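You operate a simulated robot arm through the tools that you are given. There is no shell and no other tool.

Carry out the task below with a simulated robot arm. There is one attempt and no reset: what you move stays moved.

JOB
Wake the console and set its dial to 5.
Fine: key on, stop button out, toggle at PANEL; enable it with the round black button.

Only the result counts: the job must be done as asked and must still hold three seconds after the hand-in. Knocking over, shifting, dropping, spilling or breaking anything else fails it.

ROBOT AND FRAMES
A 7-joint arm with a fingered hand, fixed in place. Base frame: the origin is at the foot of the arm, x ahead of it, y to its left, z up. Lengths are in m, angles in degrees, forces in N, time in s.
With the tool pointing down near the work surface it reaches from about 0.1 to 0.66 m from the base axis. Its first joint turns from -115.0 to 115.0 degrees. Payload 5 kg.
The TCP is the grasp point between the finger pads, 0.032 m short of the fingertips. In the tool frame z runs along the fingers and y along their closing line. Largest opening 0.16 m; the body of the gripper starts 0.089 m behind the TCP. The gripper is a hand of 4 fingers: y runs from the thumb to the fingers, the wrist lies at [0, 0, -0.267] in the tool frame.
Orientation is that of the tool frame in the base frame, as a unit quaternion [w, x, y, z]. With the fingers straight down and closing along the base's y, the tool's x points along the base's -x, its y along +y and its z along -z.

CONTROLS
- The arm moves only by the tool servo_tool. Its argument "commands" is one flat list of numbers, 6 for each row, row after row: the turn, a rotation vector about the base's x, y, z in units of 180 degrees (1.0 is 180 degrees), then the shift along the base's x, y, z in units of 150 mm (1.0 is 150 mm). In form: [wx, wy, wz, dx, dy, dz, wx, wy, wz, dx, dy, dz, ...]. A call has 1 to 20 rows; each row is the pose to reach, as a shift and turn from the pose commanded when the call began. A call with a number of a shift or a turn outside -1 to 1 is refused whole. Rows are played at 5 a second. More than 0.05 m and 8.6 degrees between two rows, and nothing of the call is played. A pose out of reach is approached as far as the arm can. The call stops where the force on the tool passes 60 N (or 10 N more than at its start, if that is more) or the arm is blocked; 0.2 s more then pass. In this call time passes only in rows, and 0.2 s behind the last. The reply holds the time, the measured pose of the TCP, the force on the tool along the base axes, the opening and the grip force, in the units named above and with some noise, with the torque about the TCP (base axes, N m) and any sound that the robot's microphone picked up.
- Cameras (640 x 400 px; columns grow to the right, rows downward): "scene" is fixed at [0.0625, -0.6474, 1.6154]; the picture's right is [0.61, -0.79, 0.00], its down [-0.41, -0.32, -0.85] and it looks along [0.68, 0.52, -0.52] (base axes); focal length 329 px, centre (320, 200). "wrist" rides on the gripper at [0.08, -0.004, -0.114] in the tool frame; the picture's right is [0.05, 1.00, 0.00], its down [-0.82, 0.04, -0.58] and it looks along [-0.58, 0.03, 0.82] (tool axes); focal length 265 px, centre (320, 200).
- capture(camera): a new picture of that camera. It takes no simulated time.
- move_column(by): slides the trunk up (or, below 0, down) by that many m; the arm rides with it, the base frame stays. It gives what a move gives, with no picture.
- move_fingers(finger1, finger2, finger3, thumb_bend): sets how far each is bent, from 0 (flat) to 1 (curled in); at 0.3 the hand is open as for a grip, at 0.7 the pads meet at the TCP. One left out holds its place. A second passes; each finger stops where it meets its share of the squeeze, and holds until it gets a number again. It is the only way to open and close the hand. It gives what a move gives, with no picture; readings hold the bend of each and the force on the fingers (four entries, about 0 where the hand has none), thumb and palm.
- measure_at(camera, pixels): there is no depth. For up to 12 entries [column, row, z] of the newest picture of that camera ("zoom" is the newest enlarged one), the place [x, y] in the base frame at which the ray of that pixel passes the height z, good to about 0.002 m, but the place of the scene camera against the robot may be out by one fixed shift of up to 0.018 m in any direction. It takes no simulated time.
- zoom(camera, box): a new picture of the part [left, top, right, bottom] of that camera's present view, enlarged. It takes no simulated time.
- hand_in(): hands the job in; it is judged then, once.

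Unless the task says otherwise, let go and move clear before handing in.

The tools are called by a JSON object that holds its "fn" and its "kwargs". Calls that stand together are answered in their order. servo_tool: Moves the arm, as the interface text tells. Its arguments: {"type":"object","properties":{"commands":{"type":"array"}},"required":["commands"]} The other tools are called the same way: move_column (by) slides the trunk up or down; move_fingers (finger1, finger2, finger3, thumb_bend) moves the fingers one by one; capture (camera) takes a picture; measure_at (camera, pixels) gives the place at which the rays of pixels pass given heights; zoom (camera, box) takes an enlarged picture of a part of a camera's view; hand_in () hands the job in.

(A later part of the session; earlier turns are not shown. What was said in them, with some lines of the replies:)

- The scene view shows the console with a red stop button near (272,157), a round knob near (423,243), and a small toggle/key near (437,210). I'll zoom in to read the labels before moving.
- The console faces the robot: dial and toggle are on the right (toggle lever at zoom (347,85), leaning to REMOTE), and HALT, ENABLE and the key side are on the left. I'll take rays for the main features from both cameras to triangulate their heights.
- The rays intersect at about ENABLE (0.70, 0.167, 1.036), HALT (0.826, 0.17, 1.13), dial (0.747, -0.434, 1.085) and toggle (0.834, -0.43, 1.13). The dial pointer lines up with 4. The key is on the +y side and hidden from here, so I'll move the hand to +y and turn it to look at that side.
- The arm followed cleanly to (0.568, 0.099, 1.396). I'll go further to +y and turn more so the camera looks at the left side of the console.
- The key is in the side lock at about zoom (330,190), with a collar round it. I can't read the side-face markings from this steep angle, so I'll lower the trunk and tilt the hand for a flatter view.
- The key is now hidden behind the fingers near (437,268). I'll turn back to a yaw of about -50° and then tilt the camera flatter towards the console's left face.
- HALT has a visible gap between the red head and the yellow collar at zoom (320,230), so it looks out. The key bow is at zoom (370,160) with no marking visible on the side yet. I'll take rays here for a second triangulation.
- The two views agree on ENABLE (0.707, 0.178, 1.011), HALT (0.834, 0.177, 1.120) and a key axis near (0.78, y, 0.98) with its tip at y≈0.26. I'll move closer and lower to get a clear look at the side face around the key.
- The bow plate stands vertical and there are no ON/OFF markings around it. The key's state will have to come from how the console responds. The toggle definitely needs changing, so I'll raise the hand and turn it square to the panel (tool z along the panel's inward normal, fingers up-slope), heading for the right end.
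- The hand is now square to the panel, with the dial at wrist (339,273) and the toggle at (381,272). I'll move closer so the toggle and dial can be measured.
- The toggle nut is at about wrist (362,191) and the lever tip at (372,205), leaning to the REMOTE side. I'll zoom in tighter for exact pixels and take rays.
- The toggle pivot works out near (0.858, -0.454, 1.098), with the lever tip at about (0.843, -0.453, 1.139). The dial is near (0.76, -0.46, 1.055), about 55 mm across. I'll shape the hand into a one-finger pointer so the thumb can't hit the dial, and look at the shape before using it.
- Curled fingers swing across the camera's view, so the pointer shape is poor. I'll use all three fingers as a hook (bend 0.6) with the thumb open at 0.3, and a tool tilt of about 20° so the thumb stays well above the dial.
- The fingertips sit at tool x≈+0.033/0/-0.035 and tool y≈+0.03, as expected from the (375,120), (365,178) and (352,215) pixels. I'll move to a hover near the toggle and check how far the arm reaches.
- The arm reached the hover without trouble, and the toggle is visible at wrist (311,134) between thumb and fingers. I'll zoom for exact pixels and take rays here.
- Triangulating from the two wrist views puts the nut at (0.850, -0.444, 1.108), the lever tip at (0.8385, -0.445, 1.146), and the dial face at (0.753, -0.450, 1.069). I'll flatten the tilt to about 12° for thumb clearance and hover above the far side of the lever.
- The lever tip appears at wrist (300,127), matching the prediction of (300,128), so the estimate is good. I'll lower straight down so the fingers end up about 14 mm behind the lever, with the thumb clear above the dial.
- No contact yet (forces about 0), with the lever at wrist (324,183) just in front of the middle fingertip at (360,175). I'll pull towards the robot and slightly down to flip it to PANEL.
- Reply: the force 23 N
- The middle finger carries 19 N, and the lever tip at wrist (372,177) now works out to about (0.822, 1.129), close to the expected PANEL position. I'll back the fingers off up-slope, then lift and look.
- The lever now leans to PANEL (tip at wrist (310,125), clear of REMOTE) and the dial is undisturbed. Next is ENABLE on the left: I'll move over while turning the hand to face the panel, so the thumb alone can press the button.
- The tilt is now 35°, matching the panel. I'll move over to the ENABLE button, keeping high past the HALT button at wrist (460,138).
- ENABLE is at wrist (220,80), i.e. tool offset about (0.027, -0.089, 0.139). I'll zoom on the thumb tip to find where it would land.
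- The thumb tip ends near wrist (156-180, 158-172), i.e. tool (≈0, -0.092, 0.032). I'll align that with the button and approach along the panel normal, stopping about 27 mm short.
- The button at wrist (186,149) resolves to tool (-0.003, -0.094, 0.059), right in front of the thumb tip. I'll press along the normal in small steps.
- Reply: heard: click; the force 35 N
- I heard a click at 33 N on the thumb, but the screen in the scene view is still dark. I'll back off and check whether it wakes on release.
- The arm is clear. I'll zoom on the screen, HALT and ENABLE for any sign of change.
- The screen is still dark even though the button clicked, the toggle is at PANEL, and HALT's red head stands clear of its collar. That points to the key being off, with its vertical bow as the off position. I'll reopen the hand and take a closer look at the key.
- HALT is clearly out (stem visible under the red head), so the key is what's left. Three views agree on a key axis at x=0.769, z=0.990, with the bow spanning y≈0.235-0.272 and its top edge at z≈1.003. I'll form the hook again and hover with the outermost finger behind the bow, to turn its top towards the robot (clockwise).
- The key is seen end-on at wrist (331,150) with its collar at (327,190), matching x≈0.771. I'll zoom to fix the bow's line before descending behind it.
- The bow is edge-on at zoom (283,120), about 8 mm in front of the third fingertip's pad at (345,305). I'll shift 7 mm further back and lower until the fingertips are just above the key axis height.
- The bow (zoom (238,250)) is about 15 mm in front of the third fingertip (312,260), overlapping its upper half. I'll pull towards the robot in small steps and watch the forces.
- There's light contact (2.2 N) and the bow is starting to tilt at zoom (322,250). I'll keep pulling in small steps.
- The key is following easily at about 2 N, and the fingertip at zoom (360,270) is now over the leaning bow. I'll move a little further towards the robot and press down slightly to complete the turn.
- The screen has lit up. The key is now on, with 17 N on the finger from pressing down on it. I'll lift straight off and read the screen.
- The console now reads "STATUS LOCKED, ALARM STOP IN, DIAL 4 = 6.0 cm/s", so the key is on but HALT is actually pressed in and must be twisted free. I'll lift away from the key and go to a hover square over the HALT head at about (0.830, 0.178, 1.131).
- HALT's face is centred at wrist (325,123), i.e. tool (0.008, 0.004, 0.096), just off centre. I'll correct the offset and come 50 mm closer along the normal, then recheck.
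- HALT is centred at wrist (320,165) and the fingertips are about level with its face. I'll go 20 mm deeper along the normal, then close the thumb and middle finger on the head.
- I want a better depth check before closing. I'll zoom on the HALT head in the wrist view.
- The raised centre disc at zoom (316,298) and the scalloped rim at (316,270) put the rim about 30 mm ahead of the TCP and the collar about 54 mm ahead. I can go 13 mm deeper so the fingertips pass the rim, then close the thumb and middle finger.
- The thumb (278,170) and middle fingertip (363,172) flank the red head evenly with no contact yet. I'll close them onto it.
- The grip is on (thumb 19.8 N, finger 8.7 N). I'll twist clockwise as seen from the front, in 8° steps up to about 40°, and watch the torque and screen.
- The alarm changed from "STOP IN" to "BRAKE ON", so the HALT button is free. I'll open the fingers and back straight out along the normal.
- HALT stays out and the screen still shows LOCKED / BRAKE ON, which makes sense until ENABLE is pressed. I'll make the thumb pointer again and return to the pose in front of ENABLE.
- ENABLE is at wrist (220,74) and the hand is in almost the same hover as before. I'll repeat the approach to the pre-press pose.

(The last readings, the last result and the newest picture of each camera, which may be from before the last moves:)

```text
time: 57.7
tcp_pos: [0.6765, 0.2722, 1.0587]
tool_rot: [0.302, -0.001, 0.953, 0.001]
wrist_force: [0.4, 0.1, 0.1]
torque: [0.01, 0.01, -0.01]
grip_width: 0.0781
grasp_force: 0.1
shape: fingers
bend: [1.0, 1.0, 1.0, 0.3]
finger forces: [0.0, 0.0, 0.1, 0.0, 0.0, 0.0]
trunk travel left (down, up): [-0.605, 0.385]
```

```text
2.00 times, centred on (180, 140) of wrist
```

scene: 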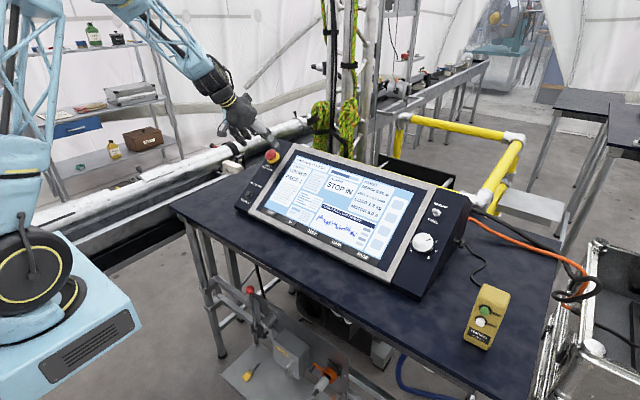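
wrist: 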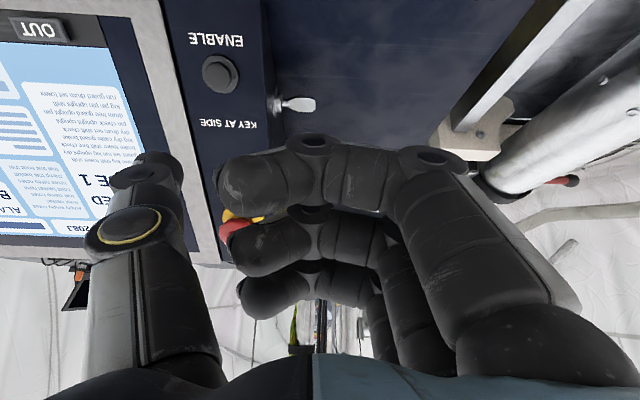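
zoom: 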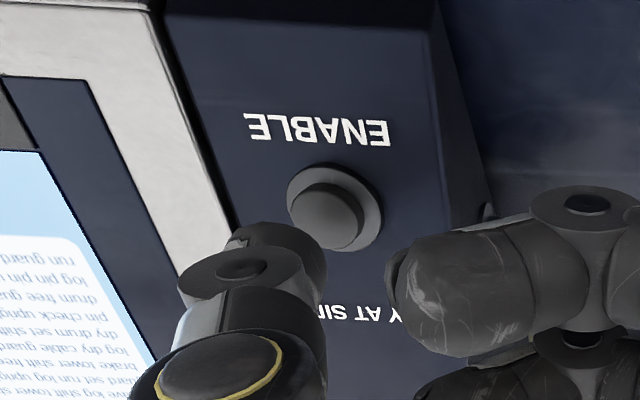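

The button and thumb line up as they did on the first press (button at zoom (328,215)). I'll press again along the normal.

{"fn": "servo_tool", "kwargs": {"commands": [0, 0, 0, 0.0765, 0, -0.109, 0, 0, 0, 0.1033, 0, -0.1474, 0, 0, 0, 0.1186, 0, -0.1693, 0, 0, 0, 0.134, 0, -0.191]}}

{"fn": "zoom", "kwargs": {"camera": "scene", "box": [240, 130, 440, 280]}}

```text
time: 58.7
tcp_pos: [0.6924, 0.2752, 1.0333]
tool_rot: [0.304, -0.002, 0.953, 0.002]
wrist_force: [-28.1, 16.7, 39.4]
torque: [-3.42, -0.04, -2.37]
grip_width: 0.08
grasp_force: 22.7
shape: fingers
bend: [1.0, 1.0, 1.0, 0.29]
finger forces: [0.0, 0.0, 0.0, 0.0, 46.0, 0.0]
trunk travel left (down, up): [-0.605, 0.385]
heard: click
```

```text
2.67 times, centred on (340, 205) of scene
```

zoom: 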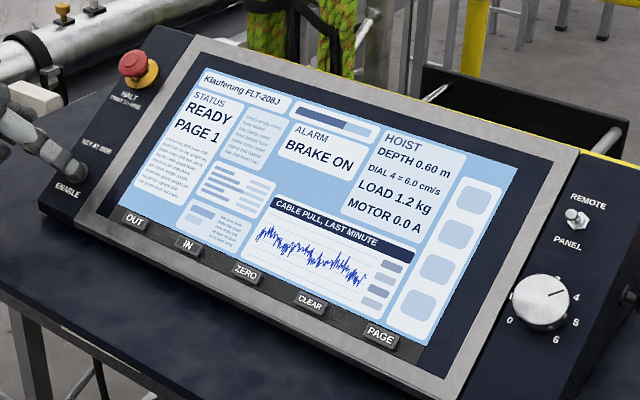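

Status now reads READY, so the console is awake and only the dial remains (DIAL 4). I'll back the thumb off ENABLE, lift, and travel towards the dial.

{"fn": "servo_tool", "kwargs": {"commands": [0, 0, 0, -0.06, 0, 0.085, 0, 0, 0, -0.12, 0, 0.17, 0, 0, 0, -0.2, 0, 0.3, 0, 0, 0, -0.2, 0, 0.6, 0, 0, 0, -0.2, 0, 0.9]}}

{"fn": "zoom", "kwargs": {"camera": "scene", "box": [230, 120, 440, 280]}}

```text
time: 59.9
tcp_pos: [0.6655, 0.2703, 1.1652]
tool_rot: [0.3, -0.001, 0.954, -0.001]
wrist_force: [-0.1, -0.7, 0.0]
torque: [0.02, 0.0, -0.02]
grip_width: 0.078
grasp_force: 0.1
shape: fingers
bend: [1.0, 1.0, 1.0, 0.3]
finger forces: [0.0, 0.0, 0.1, 0.0, 0.0, 0.1]
trunk travel left (down, up): [-0.605, 0.385]
```

```text
2.50 times, centred on (335, 200) of scene
```

zoom: 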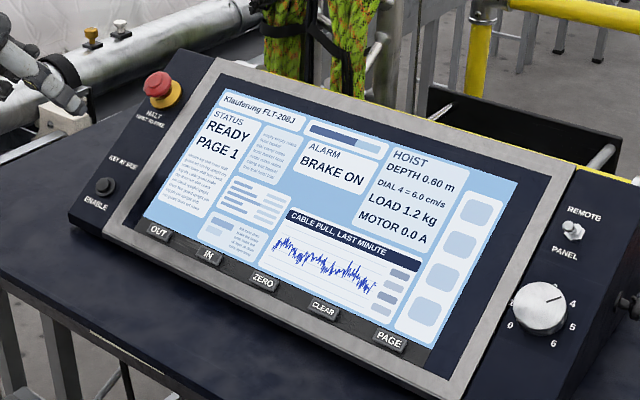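

READY holds with the hand clear. I'll travel across to the dial side at a safe height.

{"fn": "servo_tool", "kwargs": {"commands": [0, 0, 0, 0, 0, 0.3, 0, 0, 0, 0, -0.3, 0.5, 0, 0, 0, 0, -0.6, 0.5, 0, 0, 0, 0, -0.9, 0.5, 0, 0, 0, 0, -1.0, 0.5]}}

{"fn": "servo_tool", "kwargs": {"commands": [0, 0, 0, 0, -0.3, 0, 0, 0, 0, 0, -0.6, 0, 0, 0, 0, 0, -0.9, 0, 0, 0, 0, 0, -1.0, 0]}}

{"fn": "servo_tool", "kwargs": {"commands": [0, 0, 0, 0, -0.3, 0, 0, 0, 0, 0, -0.6, 0, 0, 0, 0, 0, -0.9, 0, 0, 0, 0, 0, -1.0, 0]}}

{"fn": "servo_tool", "kwargs": {"commands": [0.0215, 0, -0.0307, 0, -0.3, 0, 0.043, 0, -0.0614, 0, -0.6, 0, 0.0646, 0, -0.0922, 0, -0.9, 0, 0.0861, 0, -0.1229, 0, -1.0, 0]}}

{"fn": "move_fingers", "kwargs": {"finger1": 0.42, "finger2": 0.42, "finger3": 0.42, "thumb_bend": 0.42}}

{"fn": "capture", "kwargs": {"camera": "wrist"}}

```text
refused: row 2 steps farther than a row can; nothing moved
```

```text
time: 60.9
tcp_pos: [0.6657, 0.1223, 1.1659]
tool_rot: [0.302, -0.001, 0.953, 0.0]
wrist_force: [-0.1, 0.4, -0.5]
torque: [0.04, -0.01, 0.0]
grip_width: 0.078
grasp_force: 0.2
shape: fingers
bend: [1.0, 1.0, 1.0, 0.3]
finger forces: [0.0, 0.1, 0.1, 0.0, 0.0, 0.0]
trunk travel left (down, up): [-0.605, 0.385]
```

```text
time: 62.1
tcp_pos: [0.662, 0.07, 1.1665]
tool_rot: [0.3, -0.078, 0.95, 0.023]
wrist_force: [0.5, 0.0, -0.4]
torque: [-0.04, -0.04, -0.01]
grip_width: 0.0783
grasp_force: 0.0
shape: fingers
bend: [1.0, 1.0, 1.0, 0.3]
finger forces: [0.1, 0.0, 0.0, 0.0, 0.0, 0.0]
trunk travel left (down, up): [-0.605, 0.385]
stopped in row 4: the arm was blocked; the commanded pose is now the measured one
```

```text
time: 63.1
tcp_pos: [0.6645, -0.066, 1.1666]
tool_rot: [0.305, 0.135, 0.938, 0.097]
wrist_force: [-0.7, -5.1, 1.2]
torque: [0.46, 0.02, 0.37]
grip_width: 0.0783
grasp_force: 0.1
shape: fingers
bend: [1.0, 1.0, 1.0, 0.3]
finger forces: [0.0, 0.0, 0.1, 0.1, 0.1, 0.0]
trunk travel left (down, up): [-0.605, 0.385]
```

```text
time: 64.1
tcp_pos: [0.6613, -0.0811, 1.166]
tool_rot: [0.307, 0.146, 0.936, 0.093]
wrist_force: [-0.4, 0.1, 0.7]
torque: [-0.02, -0.03, 0.01]
grip_width: 0.1231
grasp_force: 0.0
shape: fingers
bend: [0.42, 0.42, 0.42, 0.42]
finger forces: [0.0, 0.0, 0.0, 0.1, 0.0, 0.0]
trunk travel left (down, up): [-0.605, 0.385]
```

```text
taken
```

wrist: 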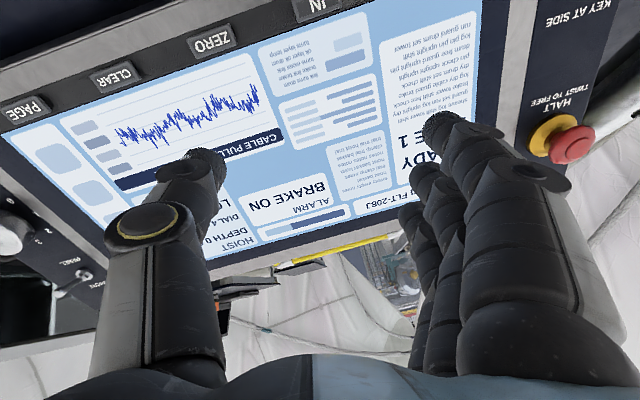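

The first row set was refused for step size, and a later leg reported the arm blocked near y=0.07 with almost no tool force. I'll check the scene before moving on.

{"fn": "capture", "kwargs": {"camera": "scene"}}

{"fn": "zoom", "kwargs": {"camera": "scene", "box": [230, 120, 480, 300]}}

```text
taken
```

scene: 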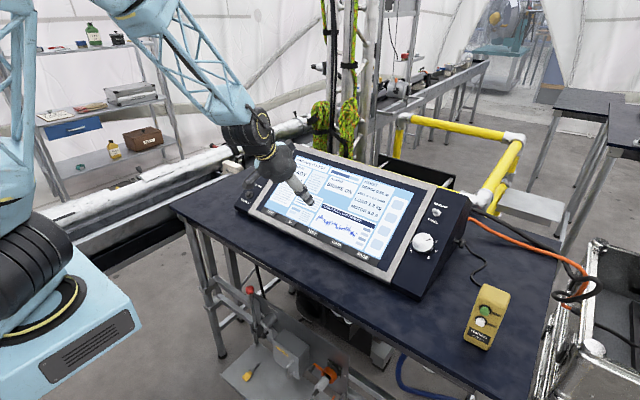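

```text
2.22 times, centred on (355, 210) of scene
```

zoom: 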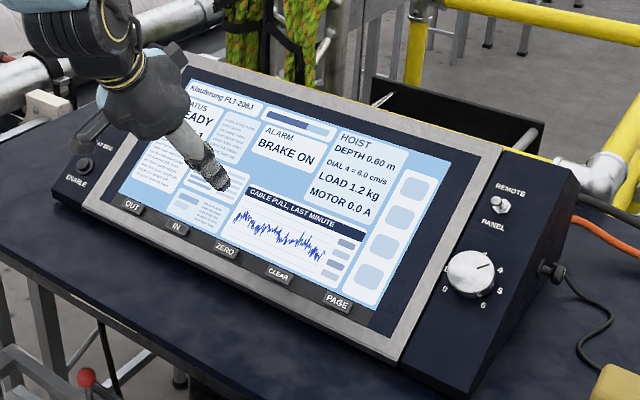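

Nothing was disturbed: READY is still shown, and the toggle and dial are unchanged. I'll raise the hand first, restore the square orientation (yaw -27°), and then continue to the dial.

{"fn": "servo_tool", "kwargs": {"commands": [0, 0, 0, 0.05, 0, 0.25, 0, 0, 0, 0.1, 0, 0.5, 0.0016, 0.0067, -0.025, 0.15, -0.2, 0.6, 0.0033, 0.0135, -0.0499, 0.2, -0.45, 0.6, 0.0033, 0.0135, -0.0499, 0.2, -0.7, 0.6, 0.0033, 0.0135, -0.0499, 0.2, -0.95, 0.6]}}

```text
time: 65.5
tcp_pos: [0.6924, -0.2238, 1.2545]
tool_rot: [0.292, 0.222, 0.927, 0.072]
wrist_force: [-0.4, -0.7, 0.0]
torque: [0.01, -0.02, 0.05]
grip_width: 0.1236
grasp_force: 0.0
shape: fingers
bend: [0.42, 0.42, 0.42, 0.42]
finger forces: [0.0, 0.1, 0.0, 0.0, 0.0, 0.1]
trunk travel left (down, up): [-0.605, 0.385]
```

The orientation is right and the arm moves freely here. I'll continue to the hover over the dial.

{"fn": "servo_tool", "kwargs": {"commands": [0, 0, 0, 0, -0.3, 0, 0, 0, 0, 0, -0.6, 0, 0, 0, 0, 0, -0.9, 0, 0, 0, 0, 0, -1.0, 0]}}

{"fn": "servo_tool", "kwargs": {"commands": [0, 0, 0, 0, -0.25, -0.05, 0, 0, 0, 0.03, -0.4, -0.25, 0, 0, 0, 0.06, -0.5, -0.5]}}

{"fn": "capture", "kwargs": {"camera": "wrist"}}

{"fn": "capture", "kwargs": {"camera": "scene"}}

```text
time: 66.5
tcp_pos: [0.6911, -0.374, 1.2558]
tool_rot: [0.293, 0.222, 0.927, 0.071]
wrist_force: [-0.5, -0.5, -0.4]
torque: [0.02, 0.02, 0.05]
grip_width: 0.1231
grasp_force: 0.0
shape: fingers
bend: [0.42, 0.42, 0.42, 0.42]
finger forces: [0.0, 0.1, 0.0, 0.0, 0.1, 0.1]
trunk travel left (down, up): [-0.605, 0.385]
```

```text
time: 67.3
tcp_pos: [0.702, -0.4496, 1.1798]
tool_rot: [0.292, 0.223, 0.927, 0.071]
wrist_force: [0.5, -1.9, -0.5]
torque: [0.02, -0.01, 0.02]
grip_width: 0.1233
grasp_force: 0.0
shape: fingers
bend: [0.42, 0.42, 0.42, 0.42]
finger forces: [0.0, 0.1, 0.0, 0.0, 0.0, 0.0]
trunk travel left (down, up): [-0.605, 0.385]
```

```text
taken
```

wrist: 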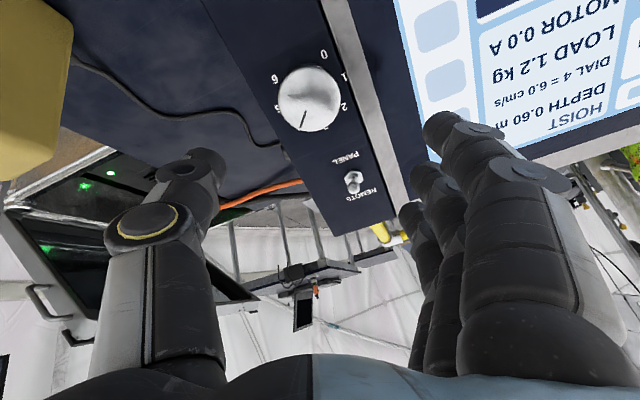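

```text
taken
```

scene: 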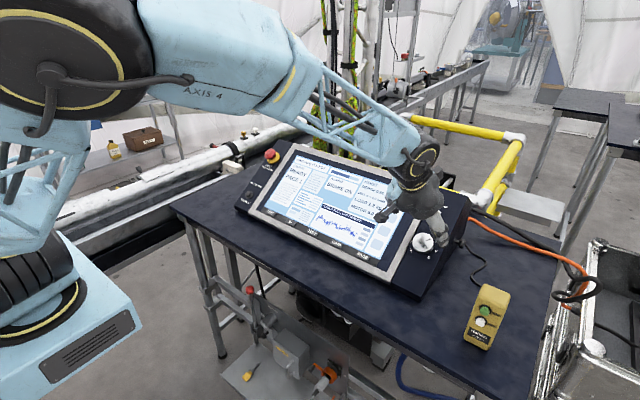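

The dial is at wrist (309,98) and the screen text is visible in the same view ("DIAL 4"). I'll zoom for the knob's centre and pointer.

{"fn": "zoom", "kwargs": {"camera": "wrist", "box": [250, 30, 390, 210]}}

```text
2.22 times, centred on (320, 120) of wrist
```

zoom: 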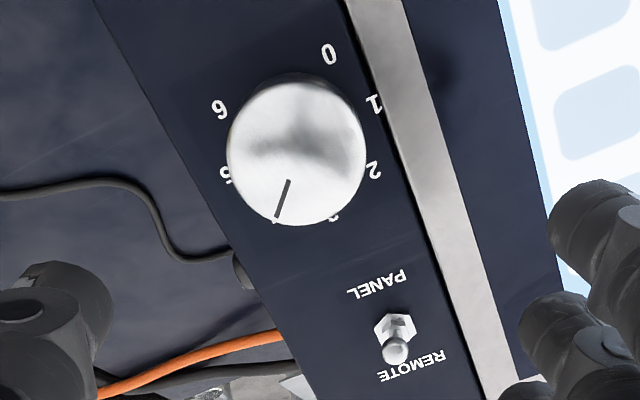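

The knob centre at wrist (309.6, 98.9) agrees with my estimate of (0.753, -0.4495, 1.069) to within about 1 mm. I'll centre over it and approach 60 mm along the normal.

{"fn": "servo_tool", "kwargs": {"commands": [0, 0, 0, -0.06, 0, -0.042, 0, 0, 0, -0.119, 0.003, -0.083, 0, 0, 0, -0.042, 0.003, -0.192, 0, 0, 0, 0.034, 0.003, -0.302, 0, 0, 0, 0.111, 0.003, -0.411]}}

{"fn": "zoom", "kwargs": {"camera": "wrist", "box": [180, 60, 460, 240]}}

{"fn": "zoom", "kwargs": {"camera": "scene", "box": [370, 150, 490, 270]}}

```text
time: 68.5
tcp_pos: [0.719, -0.4479, 1.1187]
tool_rot: [0.293, 0.223, 0.927, 0.07]
wrist_force: [0.2, -0.4, -1.3]
torque: [0.01, -0.01, -0.01]
grip_width: 0.1234
grasp_force: 0.1
shape: fingers
bend: [0.42, 0.42, 0.42, 0.42]
finger forces: [0.0, 0.0, 0.0, 0.0, 0.1, 0.1]
trunk travel left (down, up): [-0.605, 0.385]
```

```text
2.22 times, centred on (320, 150) of wrist
```

zoom: 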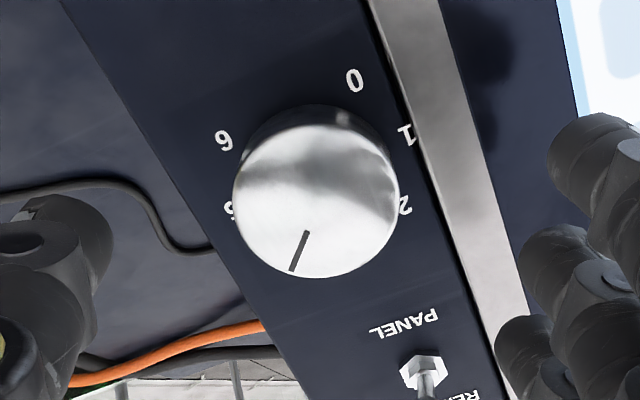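

```text
3.33 times, centred on (430, 210) of scene
```

zoom: 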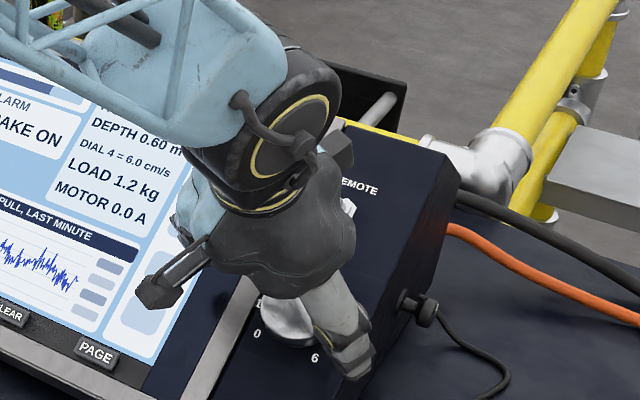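

The label midpoints put the panel about 84 mm ahead of the TCP and the knob face about 60 mm, so the knob is roughly 24 mm tall. I'll curl the two outer fingers away from the toggle and bezel and set the thumb and middle finger just wider than the knob.

{"fn": "move_fingers", "kwargs": {"finger1": 1.0, "finger2": 0.5, "finger3": 1.0, "thumb_bend": 0.5}}

{"fn": "servo_tool", "kwargs": {"commands": [0, 0, 0, 0.055, 0, -0.078, 0, 0, 0, 0.11, 0, -0.157]}}

{"fn": "capture", "kwargs": {"camera": "wrist"}}

{"fn": "zoom", "kwargs": {"camera": "scene", "box": [370, 150, 490, 270]}}

```text
time: 69.5
tcp_pos: [0.7186, -0.4479, 1.1201]
tool_rot: [0.292, 0.223, 0.927, 0.071]
wrist_force: [-0.1, 0.0, 0.8]
torque: [0.03, 0.01, -0.04]
grip_width: 0.0622
grasp_force: 0.1
shape: fingers
bend: [1.0, 0.5, 1.0, 0.5]
finger forces: [0.0, 0.0, 0.0, 0.0, 0.0, 0.0]
trunk travel left (down, up): [-0.605, 0.385]
```

```text
time: 70.1
tcp_pos: [0.7348, -0.4475, 1.0952]
tool_rot: [0.291, 0.222, 0.928, 0.071]
wrist_force: [0.9, 0.7, -0.5]
torque: [0.0, 0.01, 0.0]
grip_width: 0.0621
grasp_force: 0.0
shape: fingers
bend: [1.0, 0.5, 1.0, 0.5]
finger forces: [0.0, 0.0, 0.0, 0.0, 0.0, 0.0]
trunk travel left (down, up): [-0.605, 0.385]
```

```text
taken
```

wrist: 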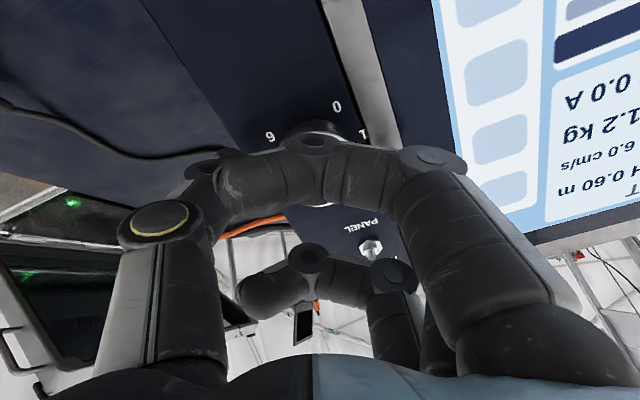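

```text
3.33 times, centred on (430, 210) of scene
```

zoom: 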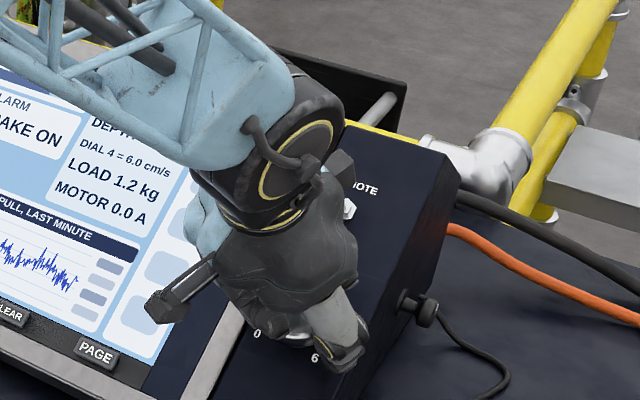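

The near finger blocks the view as expected, but the readings are clean and the lateral alignment is unchanged. I'll go the last 14 mm slowly and watch for contact.

{"fn": "servo_tool", "kwargs": {"commands": [0, 0, 0, 0.018, 0, -0.026, 0, 0, 0, 0.036, 0, -0.052, 0, 0, 0, 0.0547, 0, -0.078]}}

{"fn": "zoom", "kwargs": {"camera": "scene", "box": [370, 150, 490, 270]}}

```text
time: 70.9
tcp_pos: [0.7434, -0.4481, 1.0835]
tool_rot: [0.293, 0.222, 0.927, 0.071]
wrist_force: [-0.4, 0.3, -0.1]
torque: [0.0, 0.0, -0.01]
grip_width: 0.0623
grasp_force: 0.1
shape: fingers
bend: [1.0, 0.5, 1.0, 0.5]
finger forces: [0.1, 0.1, 0.0, 0.0, 0.0, 0.0]
trunk travel left (down, up): [-0.605, 0.385]
```

```text
3.33 times, centred on (430, 210) of scene
```

zoom: 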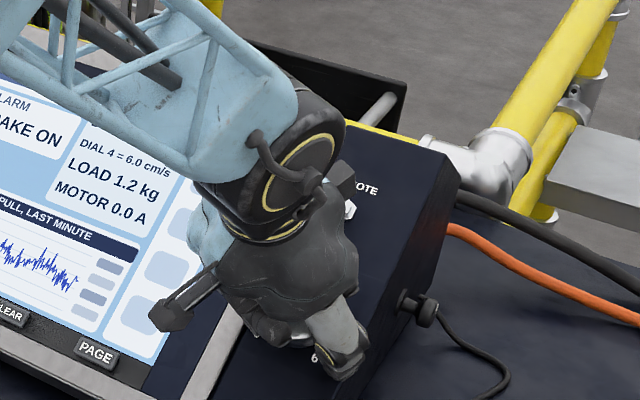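

No contact so far and the screen still reads DIAL 4. I'll close the thumb and middle finger on the knob.

{"fn": "move_fingers", "kwargs": {"finger2": 0.7, "thumb_bend": 0.7}}

```text
time: 71.9
tcp_pos: [0.7429, -0.4496, 1.0825]
tool_rot: [0.291, 0.224, 0.927, 0.071]
wrist_force: [-0.8, -10.3, -9.8]
torque: [0.04, 0.03, 0.01]
grip_width: 0.0555
grasp_force: 14.1
shape: fingers
bend: [1.0, 0.59, 1.0, 0.63]
finger forces: [0.0, 8.8, 0.1, 0.0, 19.8, 0.0]
trunk travel left (down, up): [-0.605, 0.385]
```

The knob is gripped (thumb 19.8 N, finger 8.8 N). I'll turn clockwise about the panel normal by about half the 45° step first and check the display.

{"fn": "servo_tool", "kwargs": {"commands": [0.0239, 0, -0.0341, 0, 0, 0, 0.0478, 0, -0.0683, 0, 0, 0, 0.0717, 0, -0.1024, 0, 0, 0]}}

{"fn": "zoom", "kwargs": {"camera": "scene", "box": [340, 150, 490, 280]}}

{"fn": "capture", "kwargs": {"camera": "wrist"}}

```text
time: 72.7
tcp_pos: [0.7429, -0.4483, 1.0827]
tool_rot: [0.272, 0.399, 0.866, 0.127]
wrist_force: [-3.3, -7.7, -9.1]
torque: [-0.01, 0.01, -0.02]
grip_width: 0.055
grasp_force: 15.0
shape: fingers
bend: [1.0, 0.59, 1.0, 0.63]
finger forces: [0.0, 9.1, 0.0, 0.0, 19.7, 0.0]
trunk travel left (down, up): [-0.605, 0.385]
```

```text
3.08 times, centred on (415, 215) of scene
```

zoom: 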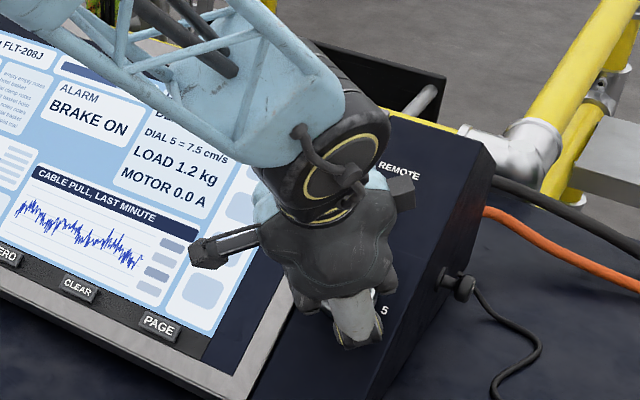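

```text
taken
```

wrist: 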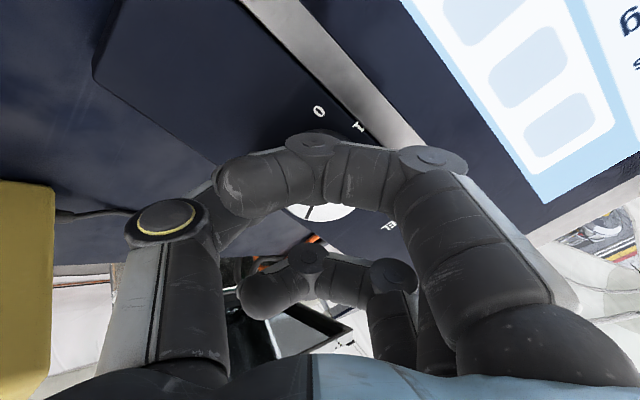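

The display already reads "DIAL 5 = 7.5 cm/s" at about half the turn, so it rounds to the nearest number. I'll finish the 45° so the pointer sits fully on 5.

{"fn": "servo_tool", "kwargs": {"commands": [0.0239, 0, -0.0341, 0, 0, 0, 0.0478, 0, -0.0683, 0, 0, 0, 0.0717, 0, -0.1024, 0, 0, 0]}}

{"fn": "zoom", "kwargs": {"camera": "scene", "box": [340, 150, 490, 280]}}

{"fn": "capture", "kwargs": {"camera": "wrist"}}

```text
time: 73.5
tcp_pos: [0.7434, -0.4489, 1.0827]
tool_rot: [0.243, 0.562, 0.771, 0.177]
wrist_force: [-3.2, -4.2, -10.0]
torque: [0.02, -0.04, -0.04]
grip_width: 0.0553
grasp_force: 14.8
shape: fingers
bend: [1.0, 0.59, 1.0, 0.63]
finger forces: [0.1, 9.5, 0.0, 0.0, 18.6, 0.0]
trunk travel left (down, up): [-0.605, 0.385]
```

```text
3.08 times, centred on (415, 215) of scene
```

zoom: 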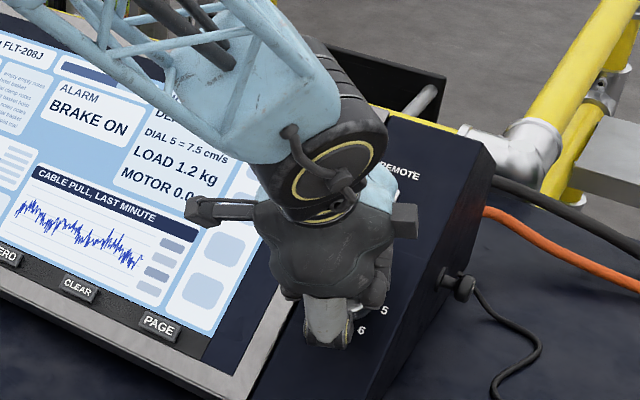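

```text
taken
```

wrist: 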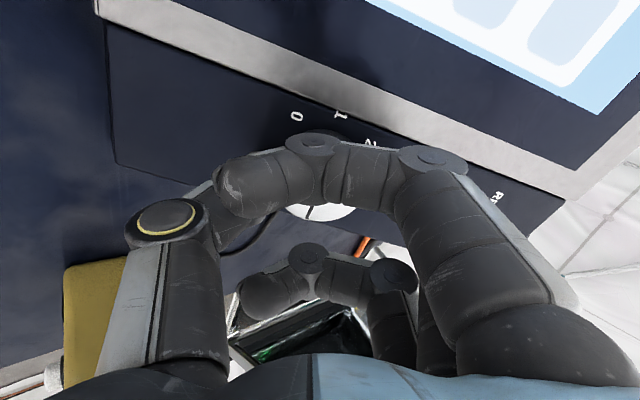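

The display reads DIAL 5 = 7.5 cm/s after the full turn. I'll open the thumb and finger just enough to clear the knob and back out along the normal.

{"fn": "move_fingers", "kwargs": {"finger2": 0.5, "thumb_bend": 0.5}}

{"fn": "servo_tool", "kwargs": {"commands": [0, 0, 0, -0.06, 0, 0.085, 0, 0, 0, -0.13, 0, 0.185, 0, 0, 0, -0.25, 0, 0.36, 0, 0, 0, -0.38, 0, 0.54, 0, 0, 0, -0.5, 0, 0.72]}}

{"fn": "capture", "kwargs": {"camera": "scene"}}

{"fn": "zoom", "kwargs": {"camera": "scene", "box": [340, 160, 490, 290]}}

```text
time: 74.5
tcp_pos: [0.7436, -0.448, 1.0835]
tool_rot: [0.243, 0.561, 0.771, 0.177]
wrist_force: [-0.3, -0.2, -0.1]
torque: [0.0, -0.01, 0.0]
grip_width: 0.0619
grasp_force: 0.1
shape: fingers
bend: [1.0, 0.5, 1.0, 0.5]
finger forces: [0.0, 0.1, 0.0, 0.1, 0.0, 0.0]
trunk travel left (down, up): [-0.605, 0.385]
```

```text
time: 75.7
tcp_pos: [0.667, -0.4472, 1.1922]
tool_rot: [0.244, 0.561, 0.771, 0.177]
wrist_force: [-0.3, 0.7, 0.5]
torque: [0.03, -0.04, -0.02]
grip_width: 0.0619
grasp_force: 0.0
shape: fingers
bend: [1.0, 0.5, 1.0, 0.5]
finger forces: [0.0, 0.1, 0.1, 0.0, 0.0, 0.0]
trunk travel left (down, up): [-0.605, 0.385]
```

```text
taken
```

scene: 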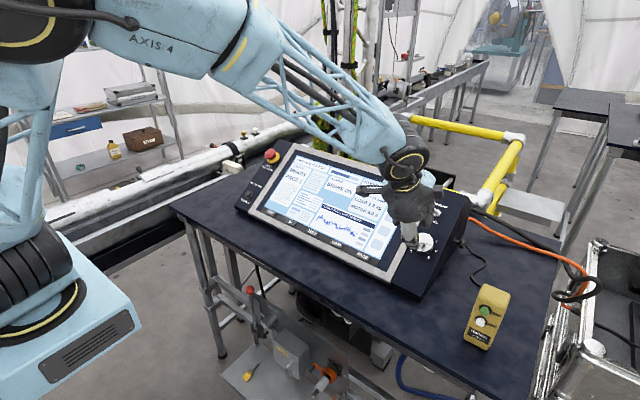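

```text
3.08 times, centred on (415, 225) of scene
```

zoom: 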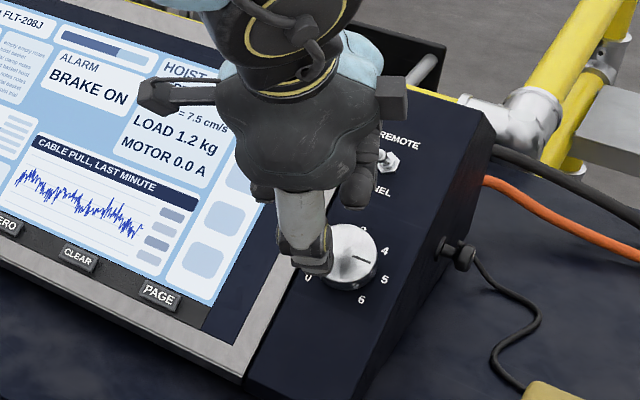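

The knob is released and its pointer at zoom (360,257) aims at 5. I'll lift the hand and move it clear so I can verify everything.

{"fn": "servo_tool", "kwargs": {"commands": [0, 0, 0, -0.1, 0, 0.25, 0, 0, 0, -0.2, 0, 0.5, 0, 0, 0, -0.3, 0, 0.75, 0, 0, 0, -0.4, 0.15, 0.9, 0, 0, 0, -0.5, 0.4, 0.95, 0, 0, 0, -0.55, 0.7, 0.95]}}

{"fn": "capture", "kwargs": {"camera": "scene"}}

{"fn": "capture", "kwargs": {"camera": "wrist"}}

```text
time: 77.1
tcp_pos: [0.5859, -0.3389, 1.335]
tool_rot: [0.244, 0.56, 0.772, 0.177]
wrist_force: [0.8, 1.2, 0.7]
torque: [-0.08, 0.03, -0.03]
grip_width: 0.0619
grasp_force: 0.1
shape: fingers
bend: [1.0, 0.5, 1.0, 0.5]
finger forces: [0.1, 0.0, 0.0, 0.0, 0.1, 0.0]
trunk travel left (down, up): [-0.605, 0.385]
```

```text
taken
```

scene: 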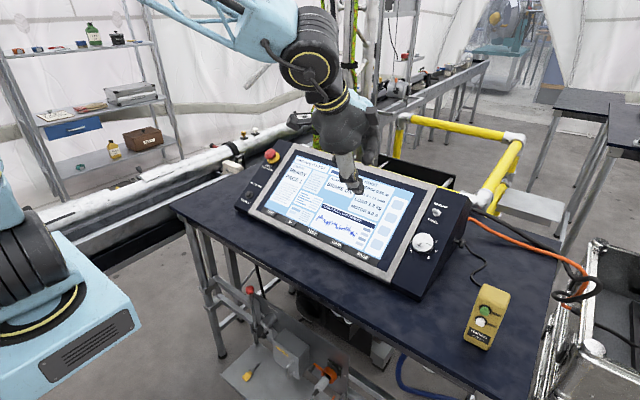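

```text
taken
```

wrist: 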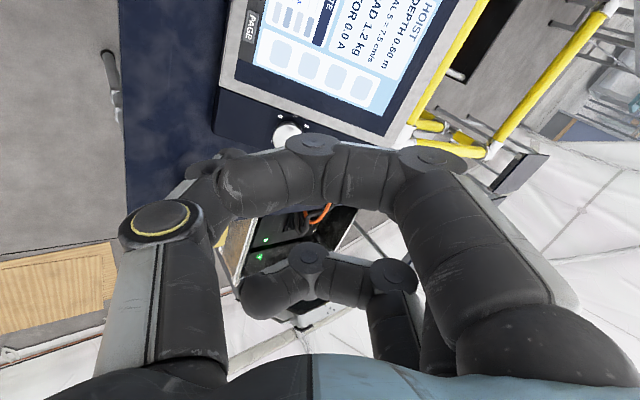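

{"fn": "zoom", "kwargs": {"camera": "scene", "box": [380, 180, 480, 290]}}

{"fn": "zoom", "kwargs": {"camera": "scene", "box": [240, 135, 430, 275]}}

```text
3.64 times, centred on (430, 235) of scene
```

zoom: 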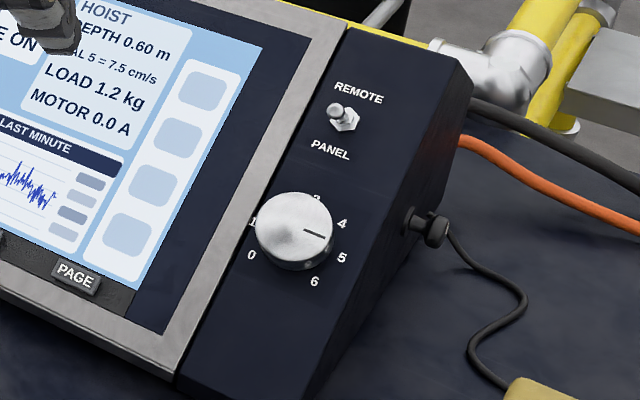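

```text
2.86 times, centred on (335, 205) of scene
```

zoom: 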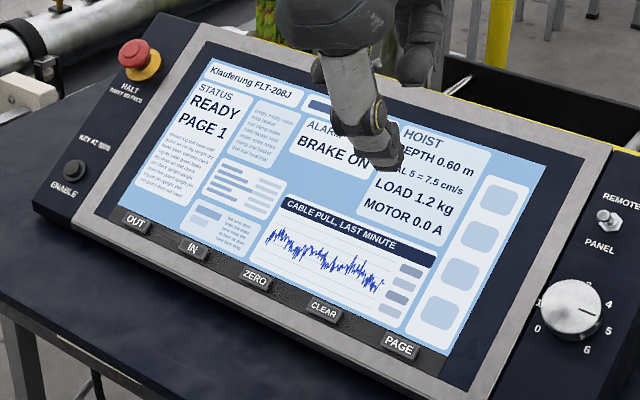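

The final check is good: STATUS READY, DIAL 5 = 7.5 cm/s, and the pointer at zoom (315,234) is in line with the 5. The toggle is at PANEL, HALT is out, and the hand is clear with nothing else disturbed. I'm handing in.

{"fn": "hand_in", "kwargs": {}}

```text
The job is handed in.
```

The console is awake and its dial is set to 5. At hand-in the screen read STATUS READY and DIAL 5 = 7.5 cm/s. I don't have the result of the judging.

- **Toggle:** it was at REMOTE, and I moved it to PANEL.
- **Key:** it was off, and I turned it on at the left side of the console, which lit the screen.
- **Stop button:** it looked out, but the lit screen said STOP IN. I twisted it free and the message cleared.
- **Enable:** the first press of the round black button did nothing because the key was off. The second press, with everything set, changed LOCKED to READY.
- **Dial:** I turned it from 4 to 5, and the pointer lines up with the 5.

The ALARM field still shows BRAKE ON. It appeared when the stop button came free and did not prevent READY. It wasn't part of the job, so I left it alone.

The arm stopped once as blocked while crossing the console, with almost no force on the tool. I checked the scene afterwards and nothing had been disturbed. The hand was clear of the console at hand-in.
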